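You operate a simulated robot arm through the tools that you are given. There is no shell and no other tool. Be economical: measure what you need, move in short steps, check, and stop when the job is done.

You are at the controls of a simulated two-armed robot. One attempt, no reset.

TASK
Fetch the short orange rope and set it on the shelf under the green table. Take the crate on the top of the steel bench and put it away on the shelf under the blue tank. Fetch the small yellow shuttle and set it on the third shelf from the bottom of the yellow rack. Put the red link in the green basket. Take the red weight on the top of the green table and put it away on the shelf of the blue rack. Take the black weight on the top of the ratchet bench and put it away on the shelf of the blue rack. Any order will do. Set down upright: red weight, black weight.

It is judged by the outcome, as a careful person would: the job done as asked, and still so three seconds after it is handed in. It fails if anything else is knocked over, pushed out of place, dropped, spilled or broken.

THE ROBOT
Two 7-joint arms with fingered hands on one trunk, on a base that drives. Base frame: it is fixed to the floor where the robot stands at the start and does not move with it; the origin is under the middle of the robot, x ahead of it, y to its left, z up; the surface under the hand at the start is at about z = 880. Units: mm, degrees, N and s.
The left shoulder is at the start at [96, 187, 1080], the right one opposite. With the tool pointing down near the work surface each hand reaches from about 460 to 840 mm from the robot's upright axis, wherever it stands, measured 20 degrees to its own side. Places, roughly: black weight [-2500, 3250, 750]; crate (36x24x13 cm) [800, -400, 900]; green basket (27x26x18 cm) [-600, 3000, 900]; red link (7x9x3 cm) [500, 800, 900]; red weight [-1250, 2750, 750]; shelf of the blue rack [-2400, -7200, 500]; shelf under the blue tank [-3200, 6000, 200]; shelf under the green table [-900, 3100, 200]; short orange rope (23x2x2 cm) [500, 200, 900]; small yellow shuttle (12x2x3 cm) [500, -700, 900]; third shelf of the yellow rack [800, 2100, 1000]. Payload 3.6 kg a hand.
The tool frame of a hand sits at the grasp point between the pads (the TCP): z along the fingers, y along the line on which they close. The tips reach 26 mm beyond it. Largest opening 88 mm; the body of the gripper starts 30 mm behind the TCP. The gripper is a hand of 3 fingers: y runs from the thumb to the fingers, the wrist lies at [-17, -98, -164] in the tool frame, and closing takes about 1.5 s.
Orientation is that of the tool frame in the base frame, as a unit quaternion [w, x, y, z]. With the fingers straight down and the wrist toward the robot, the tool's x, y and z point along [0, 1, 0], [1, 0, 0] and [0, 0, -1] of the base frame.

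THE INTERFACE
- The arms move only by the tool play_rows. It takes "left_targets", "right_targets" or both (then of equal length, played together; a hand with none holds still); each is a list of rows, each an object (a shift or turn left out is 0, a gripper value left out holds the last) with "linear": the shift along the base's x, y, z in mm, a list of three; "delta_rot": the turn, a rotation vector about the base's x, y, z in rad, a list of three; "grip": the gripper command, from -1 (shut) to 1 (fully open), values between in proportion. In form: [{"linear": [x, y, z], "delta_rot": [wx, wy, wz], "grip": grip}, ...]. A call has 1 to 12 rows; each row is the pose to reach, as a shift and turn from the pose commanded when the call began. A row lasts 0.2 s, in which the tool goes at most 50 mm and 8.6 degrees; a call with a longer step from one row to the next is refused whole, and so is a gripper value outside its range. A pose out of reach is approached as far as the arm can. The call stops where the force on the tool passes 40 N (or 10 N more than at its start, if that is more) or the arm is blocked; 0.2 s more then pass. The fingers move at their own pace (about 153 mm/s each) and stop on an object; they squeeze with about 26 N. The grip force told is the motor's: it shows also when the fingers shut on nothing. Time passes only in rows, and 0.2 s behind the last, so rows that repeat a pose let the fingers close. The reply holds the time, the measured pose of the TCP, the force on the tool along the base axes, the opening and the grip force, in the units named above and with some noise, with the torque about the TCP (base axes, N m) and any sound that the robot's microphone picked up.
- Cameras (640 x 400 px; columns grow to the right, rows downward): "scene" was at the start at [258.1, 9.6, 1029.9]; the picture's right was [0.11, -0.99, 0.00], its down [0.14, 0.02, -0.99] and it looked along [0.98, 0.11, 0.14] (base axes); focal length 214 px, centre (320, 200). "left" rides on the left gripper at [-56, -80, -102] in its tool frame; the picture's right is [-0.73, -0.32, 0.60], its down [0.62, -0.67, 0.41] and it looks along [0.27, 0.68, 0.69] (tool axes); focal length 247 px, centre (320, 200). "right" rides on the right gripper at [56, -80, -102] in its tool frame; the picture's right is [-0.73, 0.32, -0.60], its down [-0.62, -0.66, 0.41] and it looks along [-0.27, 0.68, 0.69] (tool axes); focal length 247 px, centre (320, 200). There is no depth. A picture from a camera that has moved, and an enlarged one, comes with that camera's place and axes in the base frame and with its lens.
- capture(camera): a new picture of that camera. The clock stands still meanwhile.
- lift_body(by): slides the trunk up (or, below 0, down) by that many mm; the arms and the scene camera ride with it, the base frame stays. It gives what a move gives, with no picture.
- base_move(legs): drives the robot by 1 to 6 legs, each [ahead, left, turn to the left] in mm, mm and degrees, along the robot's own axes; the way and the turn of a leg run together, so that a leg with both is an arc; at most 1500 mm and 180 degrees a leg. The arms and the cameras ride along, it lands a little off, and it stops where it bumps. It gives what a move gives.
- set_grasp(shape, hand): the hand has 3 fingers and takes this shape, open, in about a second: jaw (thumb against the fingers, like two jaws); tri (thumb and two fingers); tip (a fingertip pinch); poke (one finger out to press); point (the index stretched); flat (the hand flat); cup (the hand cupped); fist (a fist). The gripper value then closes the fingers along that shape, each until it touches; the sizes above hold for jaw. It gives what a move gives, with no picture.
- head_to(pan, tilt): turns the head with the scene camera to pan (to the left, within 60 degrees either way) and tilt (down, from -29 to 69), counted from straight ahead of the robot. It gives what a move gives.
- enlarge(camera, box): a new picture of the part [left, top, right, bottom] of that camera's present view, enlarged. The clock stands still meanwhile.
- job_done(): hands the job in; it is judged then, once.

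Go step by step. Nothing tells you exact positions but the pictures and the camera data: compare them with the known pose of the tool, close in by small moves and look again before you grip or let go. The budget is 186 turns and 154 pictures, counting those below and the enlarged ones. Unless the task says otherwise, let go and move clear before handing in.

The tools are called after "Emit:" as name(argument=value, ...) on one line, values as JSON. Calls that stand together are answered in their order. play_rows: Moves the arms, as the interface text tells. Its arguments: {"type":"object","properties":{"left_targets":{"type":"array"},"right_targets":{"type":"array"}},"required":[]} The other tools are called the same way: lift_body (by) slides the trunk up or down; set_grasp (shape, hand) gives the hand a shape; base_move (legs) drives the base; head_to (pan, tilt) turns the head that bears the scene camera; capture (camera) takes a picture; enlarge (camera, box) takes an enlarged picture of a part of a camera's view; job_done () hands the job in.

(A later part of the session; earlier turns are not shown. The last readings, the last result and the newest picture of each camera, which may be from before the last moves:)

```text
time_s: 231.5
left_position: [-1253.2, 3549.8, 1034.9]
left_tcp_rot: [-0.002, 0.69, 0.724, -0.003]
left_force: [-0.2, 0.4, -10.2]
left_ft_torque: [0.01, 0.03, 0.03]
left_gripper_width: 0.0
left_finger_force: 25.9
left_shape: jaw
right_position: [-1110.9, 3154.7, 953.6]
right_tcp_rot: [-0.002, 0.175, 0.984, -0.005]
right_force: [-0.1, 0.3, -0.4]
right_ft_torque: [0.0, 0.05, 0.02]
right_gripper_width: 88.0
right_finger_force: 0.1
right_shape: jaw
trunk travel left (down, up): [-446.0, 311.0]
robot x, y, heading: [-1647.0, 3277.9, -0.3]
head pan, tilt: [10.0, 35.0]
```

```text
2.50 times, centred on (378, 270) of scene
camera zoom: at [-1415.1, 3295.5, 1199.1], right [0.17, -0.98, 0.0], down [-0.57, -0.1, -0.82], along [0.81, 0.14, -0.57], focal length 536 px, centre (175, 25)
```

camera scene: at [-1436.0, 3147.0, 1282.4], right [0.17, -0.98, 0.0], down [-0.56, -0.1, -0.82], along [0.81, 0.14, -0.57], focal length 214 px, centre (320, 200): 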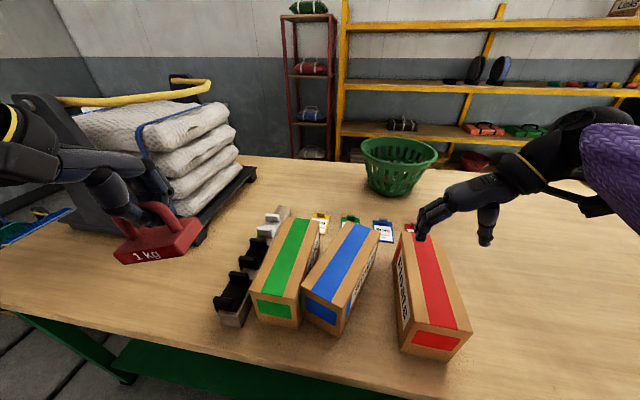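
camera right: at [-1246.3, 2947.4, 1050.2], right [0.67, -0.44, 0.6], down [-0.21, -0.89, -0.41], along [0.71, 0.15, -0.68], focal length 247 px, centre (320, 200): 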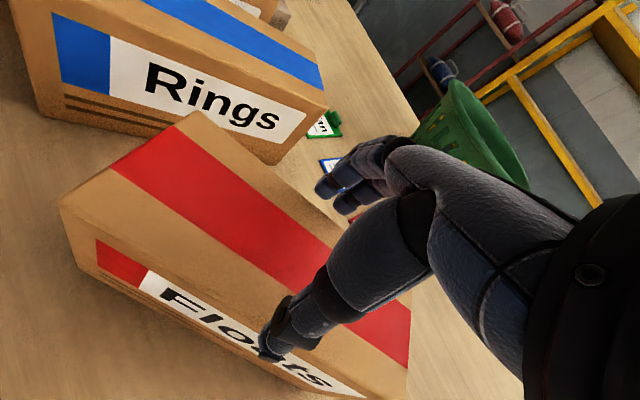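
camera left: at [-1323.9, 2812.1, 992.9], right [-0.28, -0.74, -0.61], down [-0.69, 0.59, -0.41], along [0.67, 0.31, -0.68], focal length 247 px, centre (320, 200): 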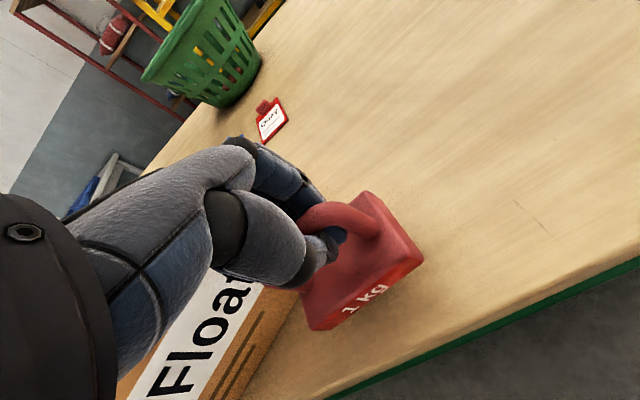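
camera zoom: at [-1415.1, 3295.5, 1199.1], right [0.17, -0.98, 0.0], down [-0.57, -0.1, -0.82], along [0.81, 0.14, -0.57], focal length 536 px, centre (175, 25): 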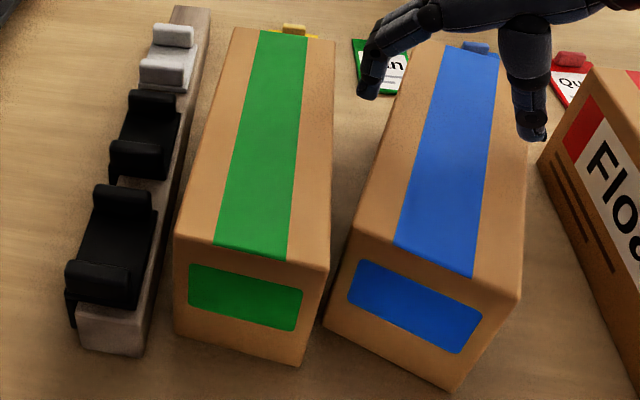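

Nearly centred: fingers are 15 mm clear, the thumb barely. I shift 5 mm back toward the thumb and descend.

Emit:
play_rows(right_targets=[{"linear": [-2, -5, 0]}, {"linear": [-2, -5, -10]}, {"linear": [-2, -5, -20]}, {"linear": [-2, -5, -30]}, {"linear": [-2, -5, -38]}])

Emit:
play_rows(right_targets=[{"grip": 0.8}, {"grip": 0.6}, {"grip": -1}, {"grip": -1}, {"linear": [0, 0, 10]}, {"linear": [0, 0, 25]}, {"linear": [0, 0, 40]}, {"linear": [0, 0, 40]}])

```text
time_s: 232.7
left_position: [-1257.4, 3549.4, 1036.9]
left_tcp_rot: [-0.001, 0.689, 0.724, -0.001]
left_force: [0.0, -0.1, -9.3]
left_ft_torque: [-0.02, 0.08, -0.01]
left_gripper_width: 0.0
left_finger_force: 25.9
left_shape: jaw
right_position: [-1113.5, 3151.0, 921.0]
right_tcp_rot: [0.004, 0.175, 0.985, -0.003]
right_force: [-2.6, -6.0, 34.2]
right_ft_torque: [-1.61, 0.64, -0.05]
right_gripper_width: 88.1
right_finger_force: 0.1
right_shape: jaw
trunk travel left (down, up): [-446.0, 311.0]
robot x, y, heading: [-1642.7, 3278.3, 0.0]
head pan, tilt: [10.0, 35.0]
```

```text
time_s: 234.5
left_position: [-1252.9, 3550.1, 1034.8]
left_tcp_rot: [-0.003, 0.69, 0.724, -0.003]
left_force: [0.0, -0.6, -9.6]
left_ft_torque: [-0.01, 0.04, 0.01]
left_gripper_width: 0.0
left_finger_force: 25.4
left_shape: jaw
right_position: [-1112.8, 3150.0, 955.3]
right_tcp_rot: [-0.003, 0.174, 0.985, -0.005]
right_force: [0.0, 0.0, -10.0]
right_ft_torque: [-0.03, -0.04, 0.0]
right_gripper_width: 80.3
right_finger_force: 25.9
right_shape: jaw
trunk travel left (down, up): [-446.0, 311.0]
robot x, y, heading: [-1645.5, 3283.3, 0.0]
head pan, tilt: [10.0, 35.0]
```

The Rings box is held. I turn it 19 degrees, move it to (-1128, 3117) and lower to contact.

Emit:
play_rows(right_targets=[{"linear": [-3, -9, 0], "delta_rot": [0, 0, 0.11]}, {"linear": [-6, -19, 0], "delta_rot": [0, 0, 0.22]}, {"linear": [-9, -28, 0], "delta_rot": [0, 0, 0.33]}, {"linear": [-9, -28, -15], "delta_rot": [0, 0, 0.33]}, {"linear": [-9, -28, -28], "delta_rot": [0, 0, 0.33]}, {"linear": [-9, -28, -34], "delta_rot": [0, 0, 0.33]}, {"linear": [-9, -28, -38], "delta_rot": [0, 0, 0.33]}])

Emit:
enlarge(camera="scene", box=[250, 190, 506, 350])

```text
time_s: 236.1
left_position: [-1256.0, 3550.7, 1035.8]
left_tcp_rot: [-0.001, 0.69, 0.724, -0.002]
left_force: [0.4, 0.0, -10.1]
left_ft_torque: [-0.03, 0.04, 0.02]
left_gripper_width: 0.0
left_finger_force: 25.4
left_shape: jaw
right_position: [-1123.4, 3124.0, 922.8]
right_tcp_rot: [0.005, 0.011, 1.0, -0.003]
right_force: [-3.1, 0.1, 24.8]
right_ft_torque: [-1.42, 0.11, 0.07]
right_gripper_width: 80.1
right_finger_force: 25.4
right_shape: jaw
trunk travel left (down, up): [-446.0, 311.0]
robot x, y, heading: [-1644.1, 3280.8, 0.2]
head pan, tilt: [10.0, 35.0]
```

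```text
2.50 times, centred on (378, 270) of scene
camera zoom: at [-1417.3, 3296.3, 1200.0], right [0.17, -0.98, 0.0], down [-0.56, -0.1, -0.82], along [0.81, 0.14, -0.57], focal length 536 px, centre (175, 25)
```

zoom: 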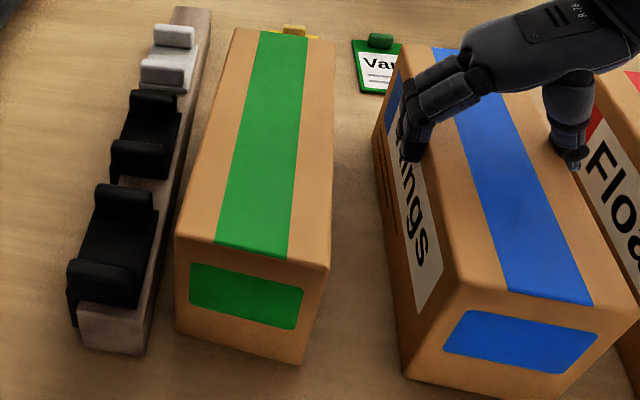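

The Rings box is back in line. I open and rise straight up; then a check view.

Emit:
play_rows(right_targets=[{"linear": [0, 0, 3], "grip": 1}, {"linear": [0, 0, 3], "grip": 1}, {"linear": [0, 0, 3], "grip": 1}, {"linear": [0, 0, 15]}, {"linear": [0, 0, 35]}, {"linear": [0, 0, 65]}, {"linear": [0, 0, 100]}, {"linear": [0, 0, 145]}, {"linear": [0, 0, 190]}])

Emit:
capture(camera="scene")

```text
time_s: 238.1
left_position: [-1253.4, 3549.1, 1035.3]
left_tcp_rot: [-0.001, 0.69, 0.724, -0.002]
left_force: [0.1, -0.5, -8.9]
left_ft_torque: [-0.02, 0.07, -0.01]
left_gripper_width: 0.0
left_finger_force: 26.0
left_shape: jaw
right_position: [-1122.1, 3125.0, 1105.5]
right_tcp_rot: [-0.001, 0.012, 1.0, -0.006]
right_force: [-0.8, -0.8, -1.2]
right_ft_torque: [-0.04, -0.03, 0.02]
right_gripper_width: 88.1
right_finger_force: 0.1
right_shape: jaw
trunk travel left (down, up): [-446.0, 311.0]
robot x, y, heading: [-1644.7, 3283.0, 0.0]
head pan, tilt: [10.0, 35.0]
```

```text
41 pictures are left
camera scene: at [-1415.2, 3295.6, 1199.1], right [0.17, -0.98, 0.0], down [-0.57, -0.1, -0.82], along [0.81, 0.14, -0.57], focal length 214 px, centre (320, 200)
```

scene: 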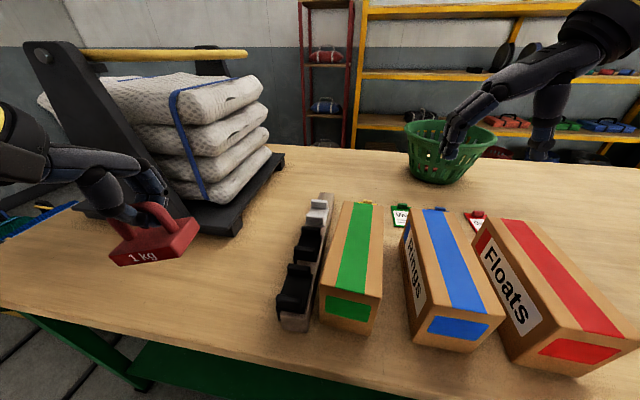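

All boxes stand in line again and the weight is still held. I back off first, then raise the left hand and return the right hand to its default angle.

Emit:
base_move(legs=[[-150, 0, 0]])

Emit:
play_rows(left_targets=[{"linear": [0, -5, 10]}, {"linear": [0, -10, 20]}, {"linear": [0, -15, 30]}, {"linear": [0, -20, 40]}, {"linear": [0, -25, 50]}, {"linear": [0, -30, 60]}, {"linear": [0, -35, 70]}, {"linear": [0, -40, 80]}, {"linear": [0, -45, 90]}, {"linear": [0, -50, 95]}, {"linear": [0, -50, 100]}], right_targets=[{"linear": [0, 0, 0], "delta_rot": [0, 0, -0.14]}, {"linear": [0, -5, 5], "delta_rot": [0, 0, -0.28]}, {"linear": [0, -10, 10], "delta_rot": [0, 0, -0.42]}, {"linear": [0, -15, 15], "delta_rot": [0, 0, -0.56]}, {"linear": [0, -20, 20], "delta_rot": [0, 0, -0.7]}, {"linear": [0, -25, 25], "delta_rot": [0, 0, -0.84]}, {"linear": [0, -30, 30], "delta_rot": [0, 0, -0.98]}, {"linear": [0, -35, 35], "delta_rot": [0, 0, -1.12]}, {"linear": [0, -40, 40], "delta_rot": [0, 0, -1.26]}, {"linear": [0, -40, 40], "delta_rot": [0, 0, -1.4]}, {"linear": [0, -40, 40], "delta_rot": [0, 0, -1.54]}])

```text
time_s: 239.5
left_position: [-1406.6, 3549.3, 1035.4]
left_tcp_rot: [-0.001, 0.69, 0.724, -0.001]
left_force: [-1.7, -0.2, -9.6]
left_ft_torque: [-0.02, 0.1, -0.01]
left_gripper_width: 0.1
left_finger_force: 26.1
left_shape: jaw
right_position: [-1275.3, 3123.2, 1106.7]
right_tcp_rot: [0.0, 0.011, 1.0, -0.005]
right_force: [-1.3, 0.1, -0.2]
right_ft_torque: [-0.05, 0.0, -0.02]
right_gripper_width: 88.1
right_finger_force: 0.0
right_shape: jaw
trunk travel left (down, up): [-446.0, 311.0]
robot x, y, heading: [-1792.5, 3278.5, 0.1]
head pan, tilt: [10.0, 35.0]
```

```text
time_s: 241.9
left_position: [-1405.2, 3500.0, 1133.9]
left_tcp_rot: [-0.003, 0.69, 0.724, -0.002]
left_force: [0.0, -0.4, -9.2]
left_ft_torque: [0.0, 0.06, 0.0]
left_gripper_width: 0.0
left_finger_force: 26.2
left_shape: jaw
right_position: [-1272.7, 3084.2, 1146.1]
right_tcp_rot: [-0.003, 0.706, 0.709, -0.003]
right_force: [0.2, 0.4, -0.2]
right_ft_torque: [-0.01, -0.01, 0.03]
right_gripper_width: 87.9
right_finger_force: 0.2
right_shape: jaw
trunk travel left (down, up): [-446.0, 311.0]
robot x, y, heading: [-1793.0, 3279.8, 0.1]
head pan, tilt: [10.0, 35.0]
```

Both hands are high and clear, so I turn around to the ratchet bench and move closer.

Emit:
base_move(legs=[[0, 0, 180], [130, 80, 0]])

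Emit:
head_to(pan=-10, tilt=40)

Emit:
capture(camera="scene")

Emit:
capture(camera="right")

```text
time_s: 250.5
left_position: [-2335.4, 3012.5, 1134.3]
left_tcp_rot: [0.003, -0.702, 0.712, -0.003]
left_force: [-1.0, 0.7, -9.6]
left_ft_torque: [0.01, -0.05, 0.02]
left_gripper_width: 0.1
left_finger_force: 26.2
left_shape: jaw
right_position: [-2440.7, 3437.4, 1145.4]
right_tcp_rot: [0.004, -0.688, 0.726, -0.005]
right_force: [-0.7, 0.7, 0.3]
right_ft_torque: [0.0, -0.01, -0.04]
right_gripper_width: 88.1
right_finger_force: 0.2
right_shape: jaw
trunk travel left (down, up): [-446.0, 311.0]
robot x, y, heading: [-1932.3, 3209.4, 176.2]
head pan, tilt: [10.0, 35.0]
```

```text
time_s: 251.3
left_position: [-2333.7, 3013.4, 1133.8]
left_tcp_rot: [0.001, -0.702, 0.712, -0.003]
left_force: [0.9, -0.7, -10.0]
left_ft_torque: [0.03, -0.07, 0.06]
left_gripper_width: 0.1
left_finger_force: 25.7
left_shape: jaw
right_position: [-2438.9, 3436.6, 1148.1]
right_tcp_rot: [0.003, -0.688, 0.726, -0.004]
right_force: [-0.9, -0.2, -0.7]
right_ft_torque: [-0.03, -0.02, -0.01]
right_gripper_width: 88.2
right_finger_force: 0.0
right_shape: jaw
trunk travel left (down, up): [-446.0, 311.0]
robot x, y, heading: [-1931.7, 3207.1, 176.5]
head pan, tilt: [-10.0, 40.0]
```

```text
40 pictures are left
camera scene: at [-2151.9, 3237.9, 1191.6], right [0.24, 0.97, 0.0], down [0.63, -0.15, -0.77], along [-0.74, 0.18, -0.64], focal length 214 px, centre (320, 200)
```

scene: 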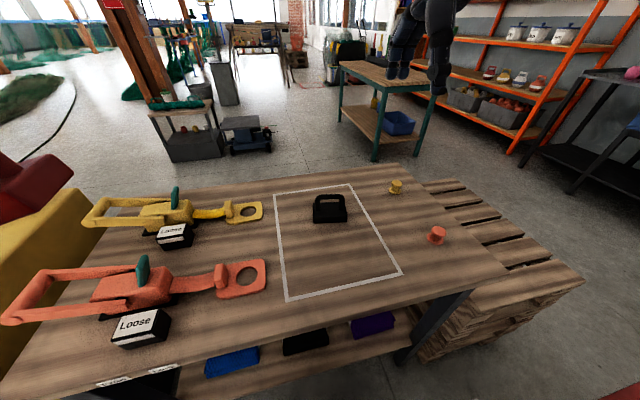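

```text
39 pictures are left
camera right: at [-2364.6, 3377.4, 1248.5], right [-0.28, 0.75, 0.59], down [0.7, 0.59, -0.4], along [-0.65, 0.3, -0.69], focal length 247 px, centre (320, 200)
```

right: 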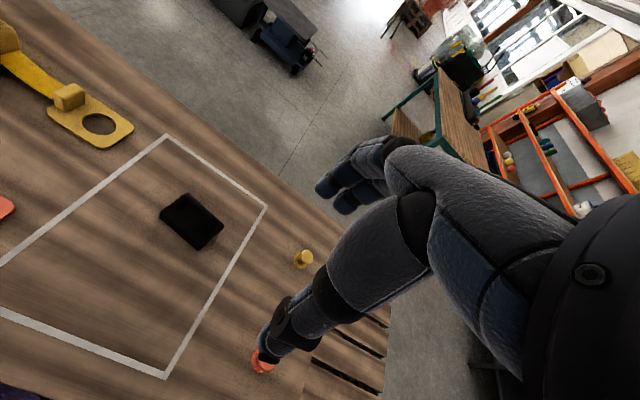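

The black weight is triangulated at about (-2547, 3360), handle height near 835, turned about 12 degrees. I raise the left hand a bit, move the right hand above the weight, and lower the trunk 100 mm.

Emit:
play_rows(left_targets=[{"linear": [0, 0, 20]}, {"linear": [0, 0, 40]}, {"linear": [0, 0, 60]}, {"linear": [0, 0, 60]}], right_targets=[{"linear": [-27, -19, -15], "delta_rot": [0, 0, -0.06]}, {"linear": [-54, -38, -30], "delta_rot": [0, 0, -0.12]}, {"linear": [-81, -57, -45], "delta_rot": [0, 0, -0.18]}, {"linear": [-108, -77, -60], "delta_rot": [0, 0, -0.21]}])

Emit:
lift_body(by=-100)

Emit:
capture(camera="right")

```text
time_s: 252.3
left_position: [-2335.7, 3012.5, 1193.1]
left_tcp_rot: [0.003, -0.702, 0.712, -0.003]
left_force: [-0.5, -0.6, -10.4]
left_ft_torque: [0.03, -0.04, -0.03]
left_gripper_width: 0.2
left_finger_force: 26.3
left_shape: jaw
right_position: [-2546.0, 3359.3, 1085.8]
right_tcp_rot: [0.003, -0.607, 0.794, -0.005]
right_force: [-0.3, -0.1, -0.1]
right_ft_torque: [0.03, -0.04, -0.04]
right_gripper_width: 88.3
right_finger_force: 0.0
right_shape: jaw
trunk travel left (down, up): [-446.0, 311.0]
robot x, y, heading: [-1929.4, 3211.9, 176.2]
head pan, tilt: [-10.0, 40.0]
```

```text
time_s: 253.7
left_position: [-2334.7, 3013.8, 1093.7]
left_tcp_rot: [0.002, -0.702, 0.712, -0.003]
left_force: [0.5, -0.1, -9.9]
left_ft_torque: [0.04, -0.07, 0.0]
left_gripper_width: 0.0
left_finger_force: 26.4
left_shape: jaw
right_position: [-2546.6, 3360.7, 986.7]
right_tcp_rot: [0.003, -0.607, 0.794, -0.004]
right_force: [-0.4, -0.1, 0.8]
right_ft_torque: [0.01, 0.03, 0.0]
right_gripper_width: 87.7
right_finger_force: 0.0
right_shape: jaw
trunk travel left (down, up): [-346.0, 411.0]
robot x, y, heading: [-1931.4, 3211.3, 176.2]
head pan, tilt: [-10.0, 40.0]
```

```text
38 pictures are left
camera right: at [-2486.5, 3285.8, 1088.9], right [-0.12, 0.79, 0.59], down [0.81, 0.43, -0.4], along [-0.57, 0.43, -0.69], focal length 247 px, centre (320, 200)
```

right: 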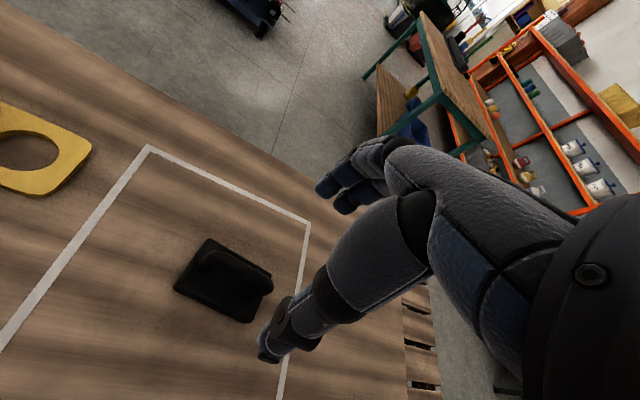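

Emit:
enlarge(camera="right", box=[150, 210, 310, 310])

```text
4.00 times, centred on (230, 260) of right
camera zoom: at [-2486.5, 3285.8, 1088.9], right [-0.12, 0.79, 0.59], down [0.81, 0.43, -0.4], along [-0.57, 0.43, -0.69], focal length 988 px, centre (680, -40)
```

zoom: 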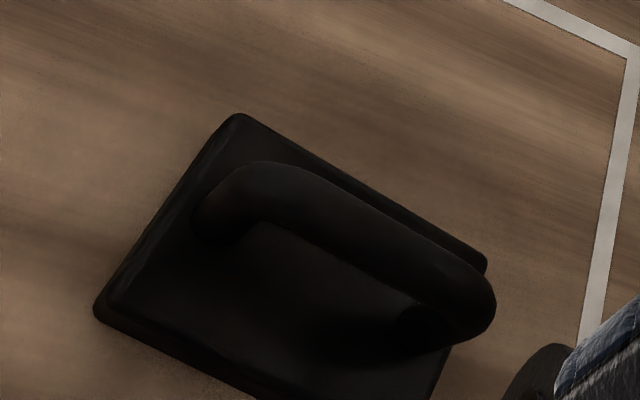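

The bar is aligned; I shift (-13, -3) and descend straddling it, then check.

Emit:
play_rows(right_targets=[{"linear": [-7, -2, -30]}, {"linear": [-13, -3, -60]}, {"linear": [-13, -3, -90]}, {"linear": [-13, -3, -110]}, {"linear": [-13, -3, -120]}, {"linear": [-13, -3, -128]}])

Emit:
capture(camera="right")

```text
time_s: 255.1
left_position: [-2335.4, 3014.2, 1095.4]
left_tcp_rot: [0.002, -0.702, 0.712, -0.003]
left_force: [-0.7, 0.5, -9.8]
left_ft_torque: [0.05, -0.03, -0.02]
left_gripper_width: 0.0
left_finger_force: 26.0
left_shape: jaw
right_position: [-2560.0, 3358.6, 858.8]
right_tcp_rot: [0.004, -0.608, 0.794, -0.004]
right_force: [-0.4, 0.1, -0.9]
right_ft_torque: [-0.01, 0.0, 0.0]
right_gripper_width: 88.4
right_finger_force: 0.2
right_shape: jaw
trunk travel left (down, up): [-346.0, 411.0]
robot x, y, heading: [-1931.1, 3206.7, 176.3]
head pan, tilt: [-10.0, 40.0]
```

```text
36 pictures are left
camera right: at [-2500.3, 3283.0, 960.3], right [-0.12, 0.79, 0.6], down [0.81, 0.43, -0.4], along [-0.58, 0.43, -0.69], focal length 247 px, centre (320, 200)
```

right: 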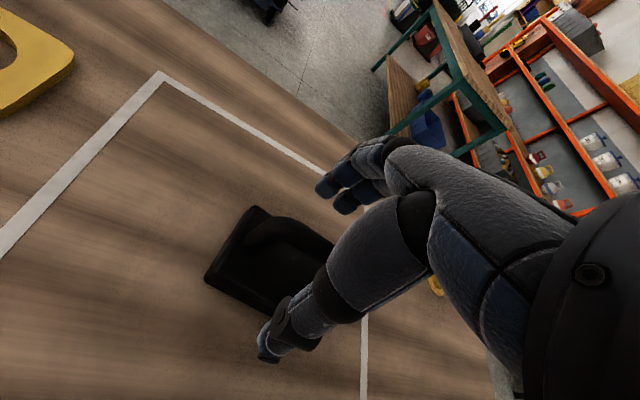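

The bar is about 28 mm below the grasp point. I shift 6 mm and descend in small guarded steps to about 832, then close and lift slightly.

Emit:
play_rows(right_targets=[{"linear": [-6, -3, -6]}, {"linear": [-6, -3, -12]}, {"linear": [-6, -3, -18]}, {"linear": [-6, -3, -23]}, {"linear": [-6, -3, -28]}])

Emit:
play_rows(right_targets=[{"grip": 0.3}, {"grip": -0.3}, {"grip": -1}, {"grip": -1}, {"grip": -1}, {"grip": -1}, {"grip": -1}, {"linear": [0, 0, 10], "grip": -1}, {"linear": [0, 0, 25], "grip": -1}, {"linear": [0, 0, 25], "grip": -1}])

Emit:
capture(camera="right")

```text
time_s: 256.3
left_position: [-2334.0, 3014.6, 1094.7]
left_tcp_rot: [0.003, -0.702, 0.712, -0.003]
left_force: [-0.3, 0.4, -10.2]
left_ft_torque: [0.04, -0.05, -0.04]
left_gripper_width: 0.1
left_finger_force: 26.4
left_shape: jaw
right_position: [-2566.9, 3353.6, 829.0]
right_tcp_rot: [0.003, -0.608, 0.794, -0.004]
right_force: [0.2, -0.3, -0.7]
right_ft_torque: [0.01, -0.02, -0.01]
right_gripper_width: 88.2
right_finger_force: 0.1
right_shape: jaw
trunk travel left (down, up): [-346.0, 411.0]
robot x, y, heading: [-1928.7, 3209.3, 176.5]
head pan, tilt: [-10.0, 40.0]
```

```text
time_s: 258.5
left_position: [-2335.5, 3014.6, 1094.9]
left_tcp_rot: [0.003, -0.702, 0.712, -0.004]
left_force: [0.2, 0.2, -9.6]
left_ft_torque: [0.05, -0.09, 0.0]
left_gripper_width: 0.1
left_finger_force: 26.0
left_shape: jaw
right_position: [-2565.4, 3354.9, 852.8]
right_tcp_rot: [0.005, -0.608, 0.794, -0.005]
right_force: [-0.1, -0.1, -9.8]
right_ft_torque: [-0.03, 0.0, 0.01]
right_gripper_width: 3.7
right_finger_force: 26.0
right_shape: jaw
trunk travel left (down, up): [-346.0, 411.0]
robot x, y, heading: [-1929.2, 3207.1, 176.4]
head pan, tilt: [-10.0, 40.0]
```

```text
35 pictures are left
camera right: at [-2505.4, 3280.5, 956.1], right [-0.12, 0.79, 0.6], down [0.81, 0.43, -0.4], along [-0.57, 0.43, -0.7], focal length 247 px, centre (320, 200)
```

right: 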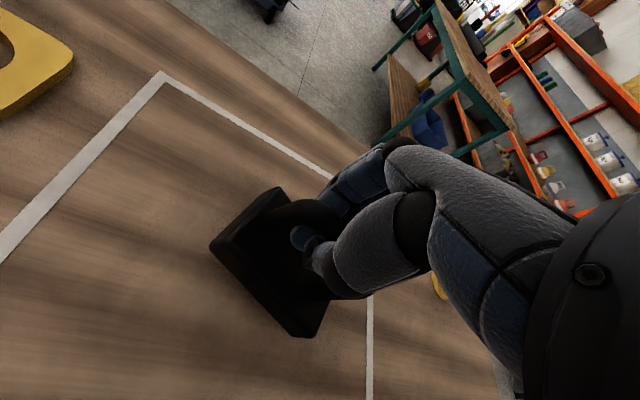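

It holds, but the reading resembles the earlier slipping grip. I set it down, open, go 12 mm deeper and regrip.

Emit:
play_rows(right_targets=[{"linear": [0, 0, -10]}, {"linear": [0, 0, -20]}, {"linear": [0, 0, -25]}, {"linear": [0, 0, -25], "grip": 0.2}, {"linear": [0, 0, -25], "grip": 1}, {"linear": [0, 0, -25], "grip": 1}, {"linear": [0, 0, -25], "grip": 1}, {"linear": [0, 0, -31]}, {"linear": [0, 0, -37]}])

Emit:
play_rows(right_targets=[{"grip": 0.3}, {"grip": -0.3}, {"grip": -1}, {"grip": -1}, {"grip": -1}, {"grip": -1}, {"grip": -1}, {"linear": [0, 0, 10], "grip": -1}, {"linear": [0, 0, 30], "grip": -1}, {"linear": [0, 0, 30], "grip": -1}])

Emit:
capture(camera="right")

```text
time_s: 260.5
left_position: [-2334.2, 3013.9, 1094.3]
left_tcp_rot: [0.002, -0.702, 0.712, -0.003]
left_force: [0.3, 1.3, -9.5]
left_ft_torque: [0.01, -0.03, 0.0]
left_gripper_width: 0.0
left_finger_force: 26.0
left_shape: jaw
right_position: [-2566.5, 3354.3, 817.4]
right_tcp_rot: [0.003, -0.608, 0.794, -0.004]
right_force: [0.6, -1.0, -0.5]
right_ft_torque: [-0.02, 0.0, 0.01]
right_gripper_width: 87.6
right_finger_force: 0.0
right_shape: jaw
trunk travel left (down, up): [-346.0, 411.0]
robot x, y, heading: [-1929.8, 3208.4, 176.4]
head pan, tilt: [-10.0, 40.0]
```

```text
time_s: 262.7
left_position: [-2335.3, 3014.1, 1093.6]
left_tcp_rot: [0.002, -0.702, 0.712, -0.004]
left_force: [0.1, 0.6, -9.6]
left_ft_torque: [-0.03, -0.08, 0.0]
left_gripper_width: 0.2
left_finger_force: 26.2
left_shape: jaw
right_position: [-2565.6, 3353.8, 845.9]
right_tcp_rot: [0.004, -0.608, 0.794, -0.006]
right_force: [1.0, -0.2, -10.1]
right_ft_torque: [-0.07, -0.02, 0.01]
right_gripper_width: 54.1
right_finger_force: 26.3
right_shape: jaw
trunk travel left (down, up): [-346.0, 411.0]
robot x, y, heading: [-1929.7, 3208.4, 176.2]
head pan, tilt: [-10.0, 40.0]
```

```text
34 pictures are left
camera right: at [-2506.5, 3280.2, 949.1], right [-0.12, 0.79, 0.59], down [0.81, 0.43, -0.4], along [-0.57, 0.43, -0.7], focal length 247 px, centre (320, 200)
```

right: 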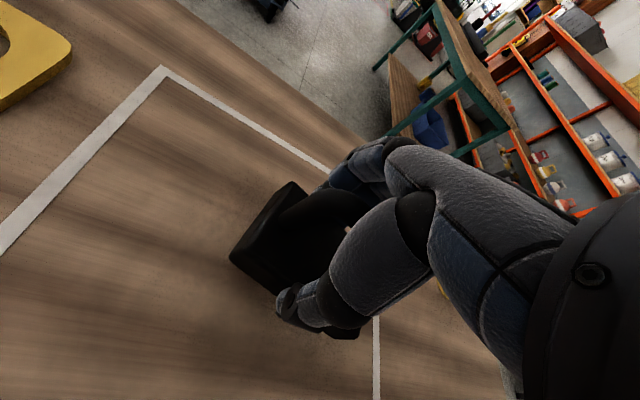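

Now the fingers hold the block itself (54 mm), right around its centre of mass, which is a solid hold. I raise it in steps and verify the load.

Emit:
play_rows(right_targets=[{"linear": [0, 0, 30]}, {"linear": [0, 0, 60]}, {"linear": [10, 0, 100]}, {"linear": [25, 0, 140]}, {"linear": [45, 0, 180]}, {"linear": [70, 0, 215]}, {"linear": [100, 0, 245]}, {"linear": [130, 0, 265]}])

Emit:
head_to(pan=0, tilt=15)

Emit:
capture(camera="scene")

```text
time_s: 264.5
left_position: [-2336.2, 3013.9, 1094.3]
left_tcp_rot: [0.003, -0.703, 0.711, -0.003]
left_force: [0.7, 0.7, -10.4]
left_ft_torque: [0.02, -0.02, -0.01]
left_gripper_width: 0.1
left_finger_force: 25.5
left_shape: jaw
right_position: [-2462.8, 3355.4, 1096.5]
right_tcp_rot: [0.004, -0.609, 0.793, -0.005]
right_force: [-0.2, -0.8, -11.2]
right_ft_torque: [-0.09, 0.0, 0.03]
right_gripper_width: 53.9
right_finger_force: 25.9
right_shape: jaw
right hand out of reach, approached as far as the arm can: row 8
trunk travel left (down, up): [-346.0, 411.0]
robot x, y, heading: [-1933.5, 3212.1, 176.0]
head pan, tilt: [-10.0, 40.0]
```

```text
time_s: 265.4
left_position: [-2334.9, 3013.9, 1094.4]
left_tcp_rot: [0.002, -0.703, 0.711, -0.003]
left_force: [1.0, 0.1, -9.3]
left_ft_torque: [0.03, -0.08, -0.01]
left_gripper_width: 0.1
left_finger_force: 25.9
left_shape: jaw
right_position: [-2462.9, 3354.8, 1096.4]
right_tcp_rot: [0.003, -0.608, 0.794, -0.005]
right_force: [0.0, 0.3, -10.4]
right_ft_torque: [-0.07, 0.02, -0.04]
right_gripper_width: 54.0
right_finger_force: 25.8
right_shape: jaw
trunk travel left (down, up): [-346.0, 411.0]
robot x, y, heading: [-1932.8, 3208.4, 176.1]
head pan, tilt: [0.0, 15.0]
```

```text
33 pictures are left
camera scene: at [-2174.5, 3224.8, 1124.4], right [0.06, 1.0, 0.0], down [0.26, -0.02, -0.97], along [-0.96, 0.06, -0.26], focal length 214 px, centre (320, 200)
```

scene: 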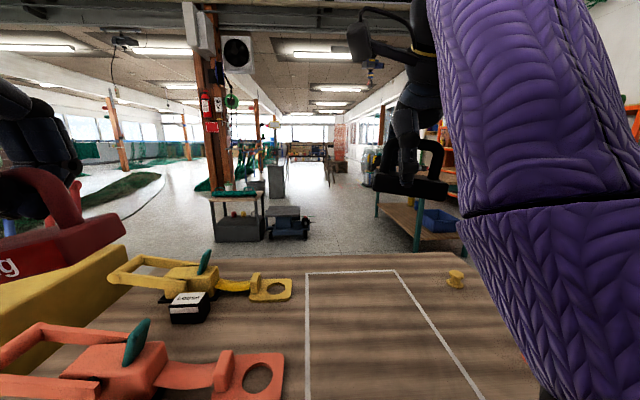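

Both weights are held. I raise the trunk for clearance, back off, turn to face -y and drive down the aisle, then look ahead.

Emit:
lift_body(by=150)

Emit:
base_move(legs=[[-190, 0, 0], [0, 0, 94], [1500, 0, 0], [500, 0, 0]])

Emit:
capture(camera="scene")

```text
time_s: 267.1
left_position: [-2336.0, 3013.7, 1244.4]
left_tcp_rot: [0.003, -0.702, 0.712, -0.003]
left_force: [0.1, 0.6, -9.9]
left_ft_torque: [0.03, -0.05, 0.01]
left_gripper_width: 0.0
left_finger_force: 26.2
left_shape: jaw
right_position: [-2462.5, 3356.1, 1245.3]
right_tcp_rot: [0.005, -0.607, 0.794, -0.005]
right_force: [-0.7, -0.7, -10.5]
right_ft_torque: [-0.11, 0.01, -0.02]
right_gripper_width: 54.0
right_finger_force: 26.3
right_shape: jaw
trunk travel left (down, up): [-496.0, 261.0]
robot x, y, heading: [-1931.1, 3209.6, 176.2]
head pan, tilt: [0.0, 15.0]
```

```text
time_s: 282.0
left_position: [-1546.3, 833.5, 1243.7]
left_tcp_rot: [-0.004, 1.0, 0.014, 0.0]
left_force: [-0.4, -0.9, -10.3]
left_ft_torque: [0.1, 0.0, 0.0]
left_gripper_width: 0.4
left_finger_force: 25.7
left_shape: jaw
right_position: [-1883.2, 693.7, 1244.4]
right_tcp_rot: [-0.006, 0.994, -0.111, 0.001]
right_force: [0.0, -0.1, -9.5]
right_ft_torque: [0.0, -0.09, -0.01]
right_gripper_width: 53.5
right_finger_force: 25.7
right_shape: jaw
trunk travel left (down, up): [-496.0, 261.0]
robot x, y, heading: [-1762.4, 1231.5, -91.3]
head pan, tilt: [0.0, 15.0]
```

```text
32 pictures are left
camera scene: at [-1760.8, 999.9, 1283.0], right [-1.0, 0.02, 0.0], down [0.01, 0.26, -0.97], along [-0.02, -0.97, -0.26], focal length 214 px, centre (320, 200)
```

scene: 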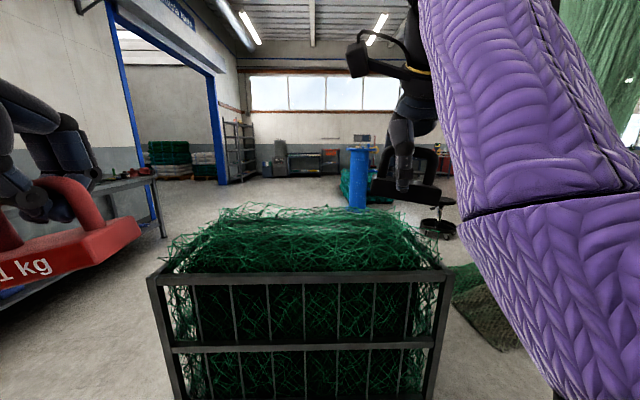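

A net cage stands ahead. I sidestep to x ≈ -610 and drive along the clear lane toward the far end.

Emit:
base_move(legs=[[0, 1150, 1.3], [1500, 0, 0], [1500, 0, 0]])

Emit:
capture(camera="scene")

```text
time_s: 302.0
left_position: [-382.2, -2168.1, 1244.3]
left_tcp_rot: [-0.005, 1.0, 0.026, 0.001]
left_force: [0.1, 0.1, -9.5]
left_ft_torque: [0.08, 0.02, -0.03]
left_gripper_width: 0.2
left_finger_force: 26.1
left_shape: jaw
right_position: [-715.4, -2317.9, 1244.5]
right_tcp_rot: [-0.006, 0.995, -0.099, 0.0]
right_force: [0.0, -0.4, -10.8]
right_ft_torque: [0.0, -0.09, -0.01]
right_gripper_width: 53.7
right_finger_force: 26.0
right_shape: jaw
trunk travel left (down, up): [-496.0, 261.0]
robot x, y, heading: [-604.0, -1775.9, -89.9]
head pan, tilt: [0.0, 15.0]
```

```text
31 pictures are left
camera scene: at [-601.2, -2008.6, 1283.0], right [-1.0, 0.0, 0.0], down [0.0, 0.26, -0.97], along [0.0, -0.97, -0.26], focal length 214 px, centre (320, 200)
```

scene: 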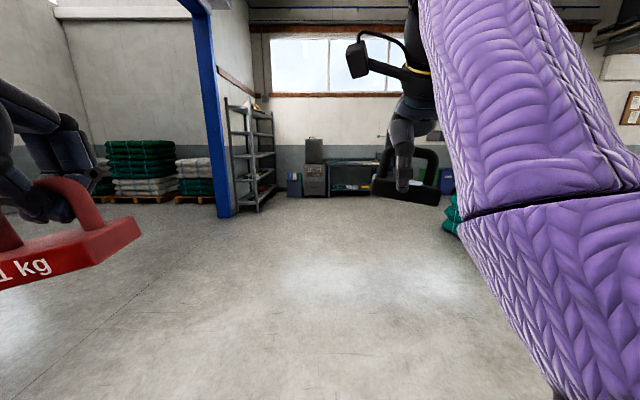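

The lane is clear. I drive on 3 m and look to the right toward the blue rack.

Emit:
base_move(legs=[[1500, 0, 0], [1500, 0, 0], [0, 0, -40]])

Emit:
head_to(pan=15, tilt=15)

Emit:
capture(camera="scene")

```text
time_s: 318.5
left_position: [-497.7, -5262.6, 1245.1]
left_tcp_rot: [-0.004, 0.962, -0.272, 0.003]
left_force: [-1.0, -0.6, -9.7]
left_ft_torque: [0.05, -0.04, 0.01]
left_gripper_width: 0.0
left_finger_force: 25.6
left_shape: jaw
right_position: [-854.4, -5195.4, 1244.8]
right_tcp_rot: [-0.006, 0.921, -0.39, 0.002]
right_force: [0.3, -0.1, -9.9]
right_ft_torque: [-0.03, -0.09, -0.02]
right_gripper_width: 53.4
right_finger_force: 26.3
right_shape: jaw
trunk travel left (down, up): [-496.0, 261.0]
robot x, y, heading: [-457.8, -4814.1, -124.4]
head pan, tilt: [0.0, 15.0]
```

```text
time_s: 319.3
left_position: [-496.8, -5261.9, 1244.4]
left_tcp_rot: [-0.004, 0.962, -0.271, 0.002]
left_force: [0.8, 0.3, -9.9]
left_ft_torque: [0.1, -0.02, -0.02]
left_gripper_width: 0.0
left_finger_force: 26.0
left_shape: jaw
right_position: [-856.2, -5196.5, 1243.7]
right_tcp_rot: [-0.007, 0.921, -0.39, 0.003]
right_force: [-0.2, -0.1, -10.7]
right_ft_torque: [-0.07, -0.05, -0.02]
right_gripper_width: 53.7
right_finger_force: 26.3
right_shape: jaw
trunk travel left (down, up): [-496.0, 261.0]
robot x, y, heading: [-455.2, -4817.1, -124.4]
head pan, tilt: [15.0, 15.0]
```

```text
30 pictures are left
camera scene: at [-564.4, -5016.8, 1283.1], right [-0.94, 0.33, 0.0], down [0.09, 0.25, -0.97], along [-0.32, -0.91, -0.26], focal length 214 px, centre (320, 200)
```

scene: 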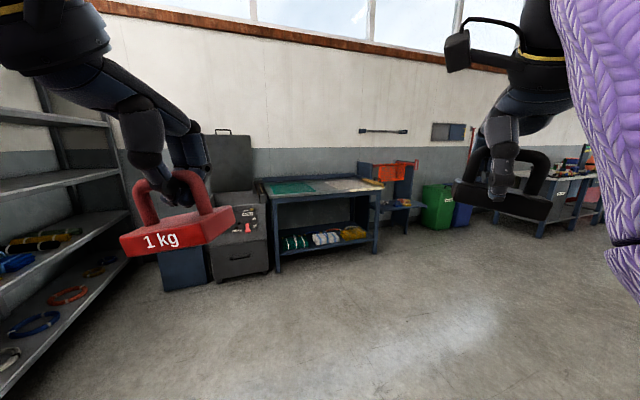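

The blue rack is the small one at the right of the bench with an orange bin on top. I enlarge it.

Emit:
enlarge(camera="scene", box=[330, 140, 458, 240])

```text
4.00 times, centred on (394, 190) of scene
camera zoom: at [-564.4, -5016.8, 1283.1], right [-0.94, 0.33, 0.0], down [0.09, 0.25, -0.97], along [-0.32, -0.91, -0.26], focal length 858 px, centre (24, 240)
```

zoom: 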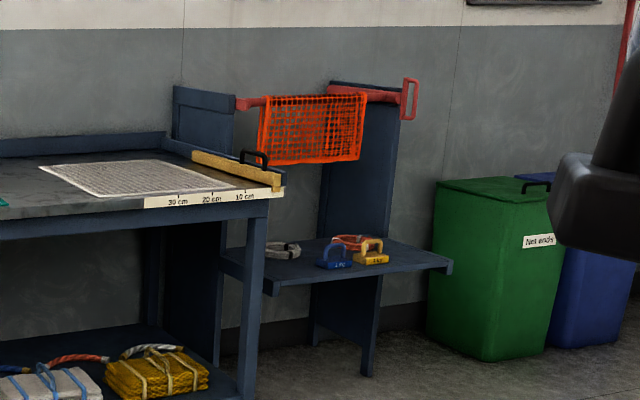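

The rack's shelf (z≈500) has free space at its right part and front-left. I drive to stand in front of it, stopping about 800 mm away.

Emit:
base_move(legs=[[0, 0, 34.4], [700, -1000, 0], [650, -1020, 0]])

Emit:
head_to(pan=0, tilt=35)

Emit:
capture(camera="scene")

```text
time_s: 332.7
left_position: [-2235.1, -6545.6, 1243.7]
left_tcp_rot: [-0.004, 1.0, 0.03, 0.001]
left_force: [-0.4, -0.1, -10.1]
left_ft_torque: [0.02, 0.0, 0.02]
left_gripper_width: 0.0
left_finger_force: 25.7
left_shape: jaw
right_position: [-2568.7, -6698.2, 1244.6]
right_tcp_rot: [-0.008, 0.995, -0.095, 0.001]
right_force: [-0.2, 0.0, -9.9]
right_ft_torque: [-0.04, -0.08, 0.01]
right_gripper_width: 53.4
right_finger_force: 26.0
right_shape: jaw
trunk travel left (down, up): [-496.0, 261.0]
robot x, y, heading: [-2461.0, -6156.6, -89.3]
head pan, tilt: [15.0, 15.0]
```

```text
time_s: 333.6
left_position: [-2235.8, -6545.0, 1243.1]
left_tcp_rot: [-0.005, 1.0, 0.031, 0.001]
left_force: [0.8, -0.6, -10.7]
left_ft_torque: [0.06, 0.0, -0.01]
left_gripper_width: 0.1
left_finger_force: 25.8
left_shape: jaw
right_position: [-2567.1, -6698.5, 1243.9]
right_tcp_rot: [-0.007, 0.996, -0.094, 0.0]
right_force: [0.5, -0.4, -9.6]
right_ft_torque: [-0.02, -0.12, -0.01]
right_gripper_width: 53.4
right_finger_force: 26.2
right_shape: jaw
trunk travel left (down, up): [-496.0, 261.0]
robot x, y, heading: [-2458.8, -6157.7, -89.5]
head pan, tilt: [0.0, 35.0]
```

```text
28 pictures are left
camera scene: at [-2455.8, -6383.0, 1251.2], right [-1.0, -0.01, 0.0], down [-0.01, 0.57, -0.82], along [0.01, -0.82, -0.57], focal length 214 px, centre (320, 200)
```

scene: 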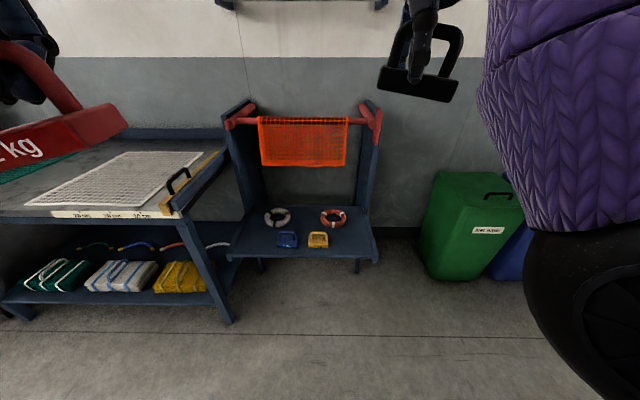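

The shelf front edge is at y≈-7009, with free places at x≈-2200 and x≈-2600. I lower the trunk here in the open, then drive forward.

Emit:
lift_body(by=-400)

Emit:
base_move(legs=[[395, 0, -0.5]])

Emit:
head_to(pan=0, tilt=45)

Emit:
capture(camera="scene")

```text
time_s: 337.4
left_position: [-2235.0, -6603.9, 754.1]
left_tcp_rot: [-0.137, 0.99, 0.03, 0.003]
left_force: [-0.3, -0.1, -9.2]
left_ft_torque: [0.02, 0.03, 0.01]
left_gripper_width: 0.3
left_finger_force: 26.1
left_shape: jaw
right_position: [-2568.2, -6751.5, 715.0]
right_tcp_rot: [-0.139, 0.986, -0.094, -0.013]
right_force: [-0.4, -1.0, -9.5]
right_ft_torque: [-0.03, -0.07, -0.02]
right_gripper_width: 53.4
right_finger_force: 26.0
right_shape: jaw
trunk travel left (down, up): [-96.0, 661.0]
robot x, y, heading: [-2460.6, -6156.5, -89.4]
head pan, tilt: [0.0, 35.0]
```

```text
time_s: 339.9
left_position: [-2241.2, -6991.3, 751.0]
left_tcp_rot: [-0.143, 0.989, 0.025, 0.006]
left_force: [0.1, -0.3, -9.8]
left_ft_torque: [-0.01, 0.05, -0.01]
left_gripper_width: 0.2
left_finger_force: 25.9
left_shape: jaw
right_position: [-2577.3, -7134.2, 712.7]
right_tcp_rot: [-0.142, 0.984, -0.102, -0.014]
right_force: [0.5, 0.6, -9.2]
right_ft_torque: [-0.02, -0.09, 0.0]
right_gripper_width: 53.5
right_finger_force: 26.0
right_shape: jaw
trunk travel left (down, up): [-96.0, 661.0]
robot x, y, heading: [-2462.2, -6544.7, -90.6]
head pan, tilt: [0.0, 35.0]
stopped in leg 1: the robot was blocked; the commanded pose is now the measured one
```

```text
time_s: 340.6
left_position: [-2239.3, -6991.8, 752.4]
left_tcp_rot: [-0.14, 0.99, 0.024, 0.006]
left_force: [-0.4, -0.1, -9.3]
left_ft_torque: [0.01, 0.05, 0.01]
left_gripper_width: 0.1
left_finger_force: 25.6
left_shape: jaw
right_position: [-2577.2, -7134.5, 714.8]
right_tcp_rot: [-0.14, 0.985, -0.102, -0.013]
right_force: [0.6, -0.5, -10.2]
right_ft_torque: [-0.04, -0.08, 0.02]
right_gripper_width: 53.8
right_finger_force: 26.6
right_shape: jaw
trunk travel left (down, up): [-96.0, 661.0]
robot x, y, heading: [-2458.3, -6541.8, -90.3]
head pan, tilt: [0.0, 45.0]
```

```text
27 pictures are left
camera scene: at [-2459.1, -6822.7, 804.6], right [-1.0, 0.01, 0.0], down [0.0, 0.71, -0.71], along [0.0, -0.71, -0.71], focal length 214 px, centre (320, 200)
```

scene: 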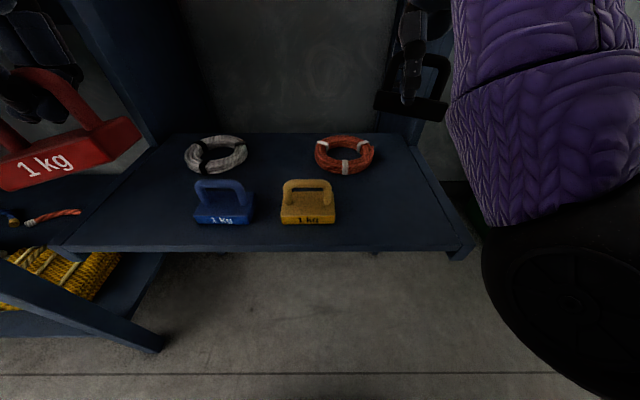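

The shelf scene is undisturbed; the hands have tilted about 16 degrees because the arms were folded. I level both while lowering and moving them above their free places.

Emit:
play_rows(left_targets=[{"linear": [10, -15, -10], "delta_rot": [-0.05, 0, 0]}, {"linear": [20, -32, -20], "delta_rot": [-0.1, 0, 0]}, {"linear": [32, -50, -30], "delta_rot": [-0.15, 0, 0]}, {"linear": [44, -68, -40], "delta_rot": [-0.2, 0, 0]}, {"linear": [54, -86, -50], "delta_rot": [-0.25, 0, 0]}, {"linear": [59, -103, -65], "delta_rot": [-0.283, 0, 0]}, {"linear": [59, -103, -85], "delta_rot": [-0.283, 0, 0]}, {"linear": [59, -103, -105], "delta_rot": [-0.283, 0, 0]}], right_targets=[{"linear": [-5, 8, -15], "delta_rot": [-0.05, 0, 0]}, {"linear": [-10, 16, -30], "delta_rot": [-0.1, 0, 0]}, {"linear": [-15, 25, -45], "delta_rot": [-0.15, 0, 0]}, {"linear": [-20, 34, -60], "delta_rot": [-0.2, 0, 0]}, {"linear": [-23, 42, -75], "delta_rot": [-0.25, 0, 0]}, {"linear": [-23, 49, -90], "delta_rot": [-0.283, 0, 0]}, {"linear": [-23, 49, -105], "delta_rot": [-0.283, 0, 0]}, {"linear": [-23, 49, -115], "delta_rot": [-0.283, 0, 0]}])

Emit:
capture(camera="scene")

```text
time_s: 341.6
left_position: [-2198.3, -7056.4, 711.5]
left_tcp_rot: [-0.048, 0.999, 0.024, 0.004]
left_force: [-1.8, 0.8, -9.2]
left_ft_torque: [0.08, 0.06, -0.01]
left_gripper_width: 0.0
left_finger_force: 25.9
left_shape: jaw
right_position: [-2612.5, -7147.0, 723.1]
right_tcp_rot: [0.035, 0.993, -0.115, -0.007]
right_force: [-0.2, 0.5, -9.0]
right_ft_torque: [0.04, -0.1, 0.02]
right_gripper_width: 53.6
right_finger_force: 25.7
right_shape: jaw
trunk travel left (down, up): [-96.0, 661.0]
robot x, y, heading: [-2462.4, -6543.8, -90.4]
head pan, tilt: [0.0, 45.0]
stopped in row 5 (right hand): the arm was blocked; the commanded pose is now the measured one
```

```text
26 pictures are left
camera scene: at [-2459.3, -6823.3, 804.3], right [-1.0, 0.01, 0.0], down [0.0, 0.71, -0.71], along [0.0, -0.71, -0.71], focal length 214 px, centre (320, 200)
```

scene: 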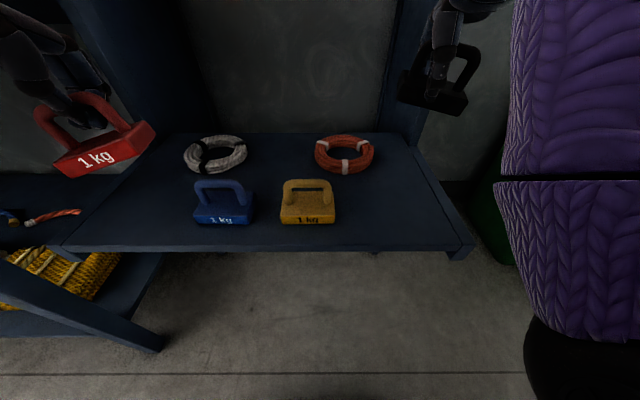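

The right arm is folded at its limit again. I back off into the open, swing it outward as worked before, lower both hands there, and then drive in with the weights just above shelf height.

Emit:
base_move(legs=[[-380, 0, 0.4]])

Emit:
play_rows(left_targets=[{"linear": [0, 0, 0]}, {"linear": [0, 0, 0]}, {"linear": [0, 0, 0]}, {"linear": [0, 0, 0]}, {"linear": [0, 0, 0]}, {"linear": [0, 0, -20], "delta_rot": [-0.05, 0, 0]}, {"linear": [0, 0, -40], "delta_rot": [-0.1, 0, 0]}, {"linear": [0, 0, -60], "delta_rot": [-0.1, 0, 0]}, {"linear": [0, 0, -80], "delta_rot": [-0.1, 0, 0]}], right_targets=[{"linear": [-40, 0, 10]}, {"linear": [-80, 0, 10]}, {"linear": [-120, 0, 10]}, {"linear": [-160, 0, 10]}, {"linear": [-200, 0, 0]}, {"linear": [-230, 0, -30], "delta_rot": [0.035, 0, 0]}, {"linear": [-240, 0, -70], "delta_rot": [0.07, 0, 0]}, {"linear": [-240, 0, -110], "delta_rot": [0.07, 0, 0]}, {"linear": [-240, 0, -140], "delta_rot": [0.07, 0, 0]}])

```text
time_s: 344.0
left_position: [-2195.9, -6677.4, 713.7]
left_tcp_rot: [-0.046, 0.999, 0.026, 0.003]
left_force: [-1.1, 0.4, -10.2]
left_ft_torque: [0.05, 0.02, -0.02]
left_gripper_width: 0.0
left_finger_force: 25.8
left_shape: jaw
right_position: [-2610.5, -6768.7, 725.1]
right_tcp_rot: [0.037, 0.993, -0.114, -0.007]
right_force: [-0.4, 0.0, -10.2]
right_ft_torque: [0.07, -0.08, 0.0]
right_gripper_width: 53.7
right_finger_force: 26.0
right_shape: jaw
trunk travel left (down, up): [-96.0, 661.0]
robot x, y, heading: [-2458.0, -6164.5, -90.3]
head pan, tilt: [0.0, 45.0]
```

```text
time_s: 346.0
left_position: [-2195.9, -6676.8, 631.6]
left_tcp_rot: [0.004, 1.0, 0.026, 0.002]
left_force: [-0.6, -0.7, -10.0]
left_ft_torque: [0.07, 0.05, -0.02]
left_gripper_width: 0.0
left_finger_force: 25.3
left_shape: jaw
right_position: [-2848.4, -6770.2, 582.0]
right_tcp_rot: [0.001, 0.993, -0.114, -0.01]
right_force: [-0.5, -0.7, -9.4]
right_ft_torque: [0.02, -0.12, -0.01]
right_gripper_width: 53.4
right_finger_force: 26.2
right_shape: jaw
trunk travel left (down, up): [-96.0, 661.0]
robot x, y, heading: [-2459.5, -6164.8, -90.2]
head pan, tilt: [0.0, 45.0]
```

Both hands are level and free. I bring the right hand in to its lane.

Emit:
play_rows(right_targets=[{"linear": [40, 15, 10]}, {"linear": [80, 30, 20]}, {"linear": [120, 45, 30]}, {"linear": [160, 60, 40]}, {"linear": [200, 70, 40]}, {"linear": [235, 80, 40]}, {"linear": [247, 80, 40]}], left_targets=[{"linear": [5, 0, 0]}, {"linear": [10, 0, 0]}, {"linear": [15, 0, 0]}, {"linear": [15, 0, 0]}, {"linear": [15, 0, 0]}, {"linear": [15, 0, 0]}, {"linear": [15, 0, 0]}])

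Emit:
capture(camera="scene")

```text
time_s: 347.8
left_position: [-2180.4, -6676.6, 631.0]
left_tcp_rot: [0.001, 1.0, 0.026, 0.003]
left_force: [-1.6, 0.0, -9.4]
left_ft_torque: [0.07, 0.01, 0.01]
left_gripper_width: 0.0
left_finger_force: 26.0
left_shape: jaw
right_position: [-2641.5, -6711.7, 640.1]
right_tcp_rot: [0.042, 0.99, -0.121, -0.06]
right_force: [-0.8, -0.2, -9.5]
right_ft_torque: [0.05, -0.1, 0.01]
right_gripper_width: 53.0
right_finger_force: 25.8
right_shape: jaw
trunk travel left (down, up): [-96.0, 661.0]
robot x, y, heading: [-2456.8, -6167.6, -90.1]
head pan, tilt: [0.0, 45.0]
stopped in row 7 (right hand): the arm was blocked; the commanded pose is now the measured one
```

```text
25 pictures are left
camera scene: at [-2457.2, -6445.1, 804.4], right [-1.0, 0.0, 0.0], down [0.0, 0.71, -0.71], along [0.0, -0.71, -0.71], focal length 214 px, centre (320, 200)
```

scene: 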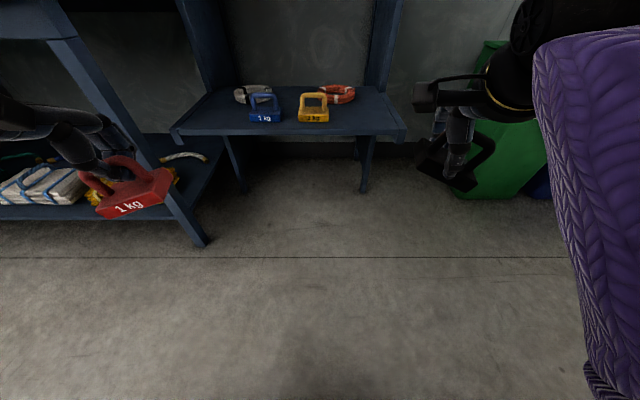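

The right arm is limited there, so I shift the base left 80 mm instead and re-level the right hand slightly further out, with the left hand moving inward.

Emit:
base_move(legs=[[0, 80, 0]])

Emit:
play_rows(left_targets=[{"linear": [-20, -10, 0]}, {"linear": [-40, -20, 0]}, {"linear": [-60, -30, 0]}, {"linear": [-80, -40, 0]}, {"linear": [-80, -45, 0]}], right_targets=[{"linear": [-15, 0, 0]}, {"linear": [-30, 0, 0], "delta_rot": [0.03, -0.06, 0]}, {"linear": [-40, 0, 0], "delta_rot": [0.069, -0.13, 0]}, {"linear": [-40, 0, 0], "delta_rot": [0.069, -0.13, 0]}, {"linear": [-40, 0, -10], "delta_rot": [0.069, -0.13, 0]}])

```text
time_s: 348.9
left_position: [-2099.9, -6675.6, 632.5]
left_tcp_rot: [0.003, 1.0, 0.026, 0.002]
left_force: [0.5, -0.2, -9.2]
left_ft_torque: [0.09, 0.02, -0.03]
left_gripper_width: 0.2
left_finger_force: 25.8
left_shape: jaw
right_position: [-2560.1, -6712.5, 641.5]
right_tcp_rot: [0.043, 0.99, -0.121, -0.061]
right_force: [0.1, 0.3, -10.1]
right_ft_torque: [0.05, -0.11, -0.02]
right_gripper_width: 53.0
right_finger_force: 25.5
right_shape: jaw
trunk travel left (down, up): [-96.0, 661.0]
robot x, y, heading: [-2375.4, -6163.3, -90.3]
head pan, tilt: [0.0, 45.0]
```

```text
time_s: 350.1
left_position: [-2180.4, -6723.2, 633.4]
left_tcp_rot: [0.003, 1.0, 0.025, 0.003]
left_force: [-0.1, 0.6, -10.4]
left_ft_torque: [0.12, 0.03, 0.04]
left_gripper_width: 0.0
left_finger_force: 26.4
left_shape: jaw
right_position: [-2600.5, -6711.1, 632.4]
right_tcp_rot: [0.0, 0.993, -0.121, 0.0]
right_force: [-1.4, -0.9, -9.8]
right_ft_torque: [-0.03, -0.08, 0.01]
right_gripper_width: 52.7
right_finger_force: 25.5
right_shape: jaw
trunk travel left (down, up): [-96.0, 661.0]
robot x, y, heading: [-2379.5, -6165.8, -90.1]
head pan, tilt: [0.0, 45.0]
```

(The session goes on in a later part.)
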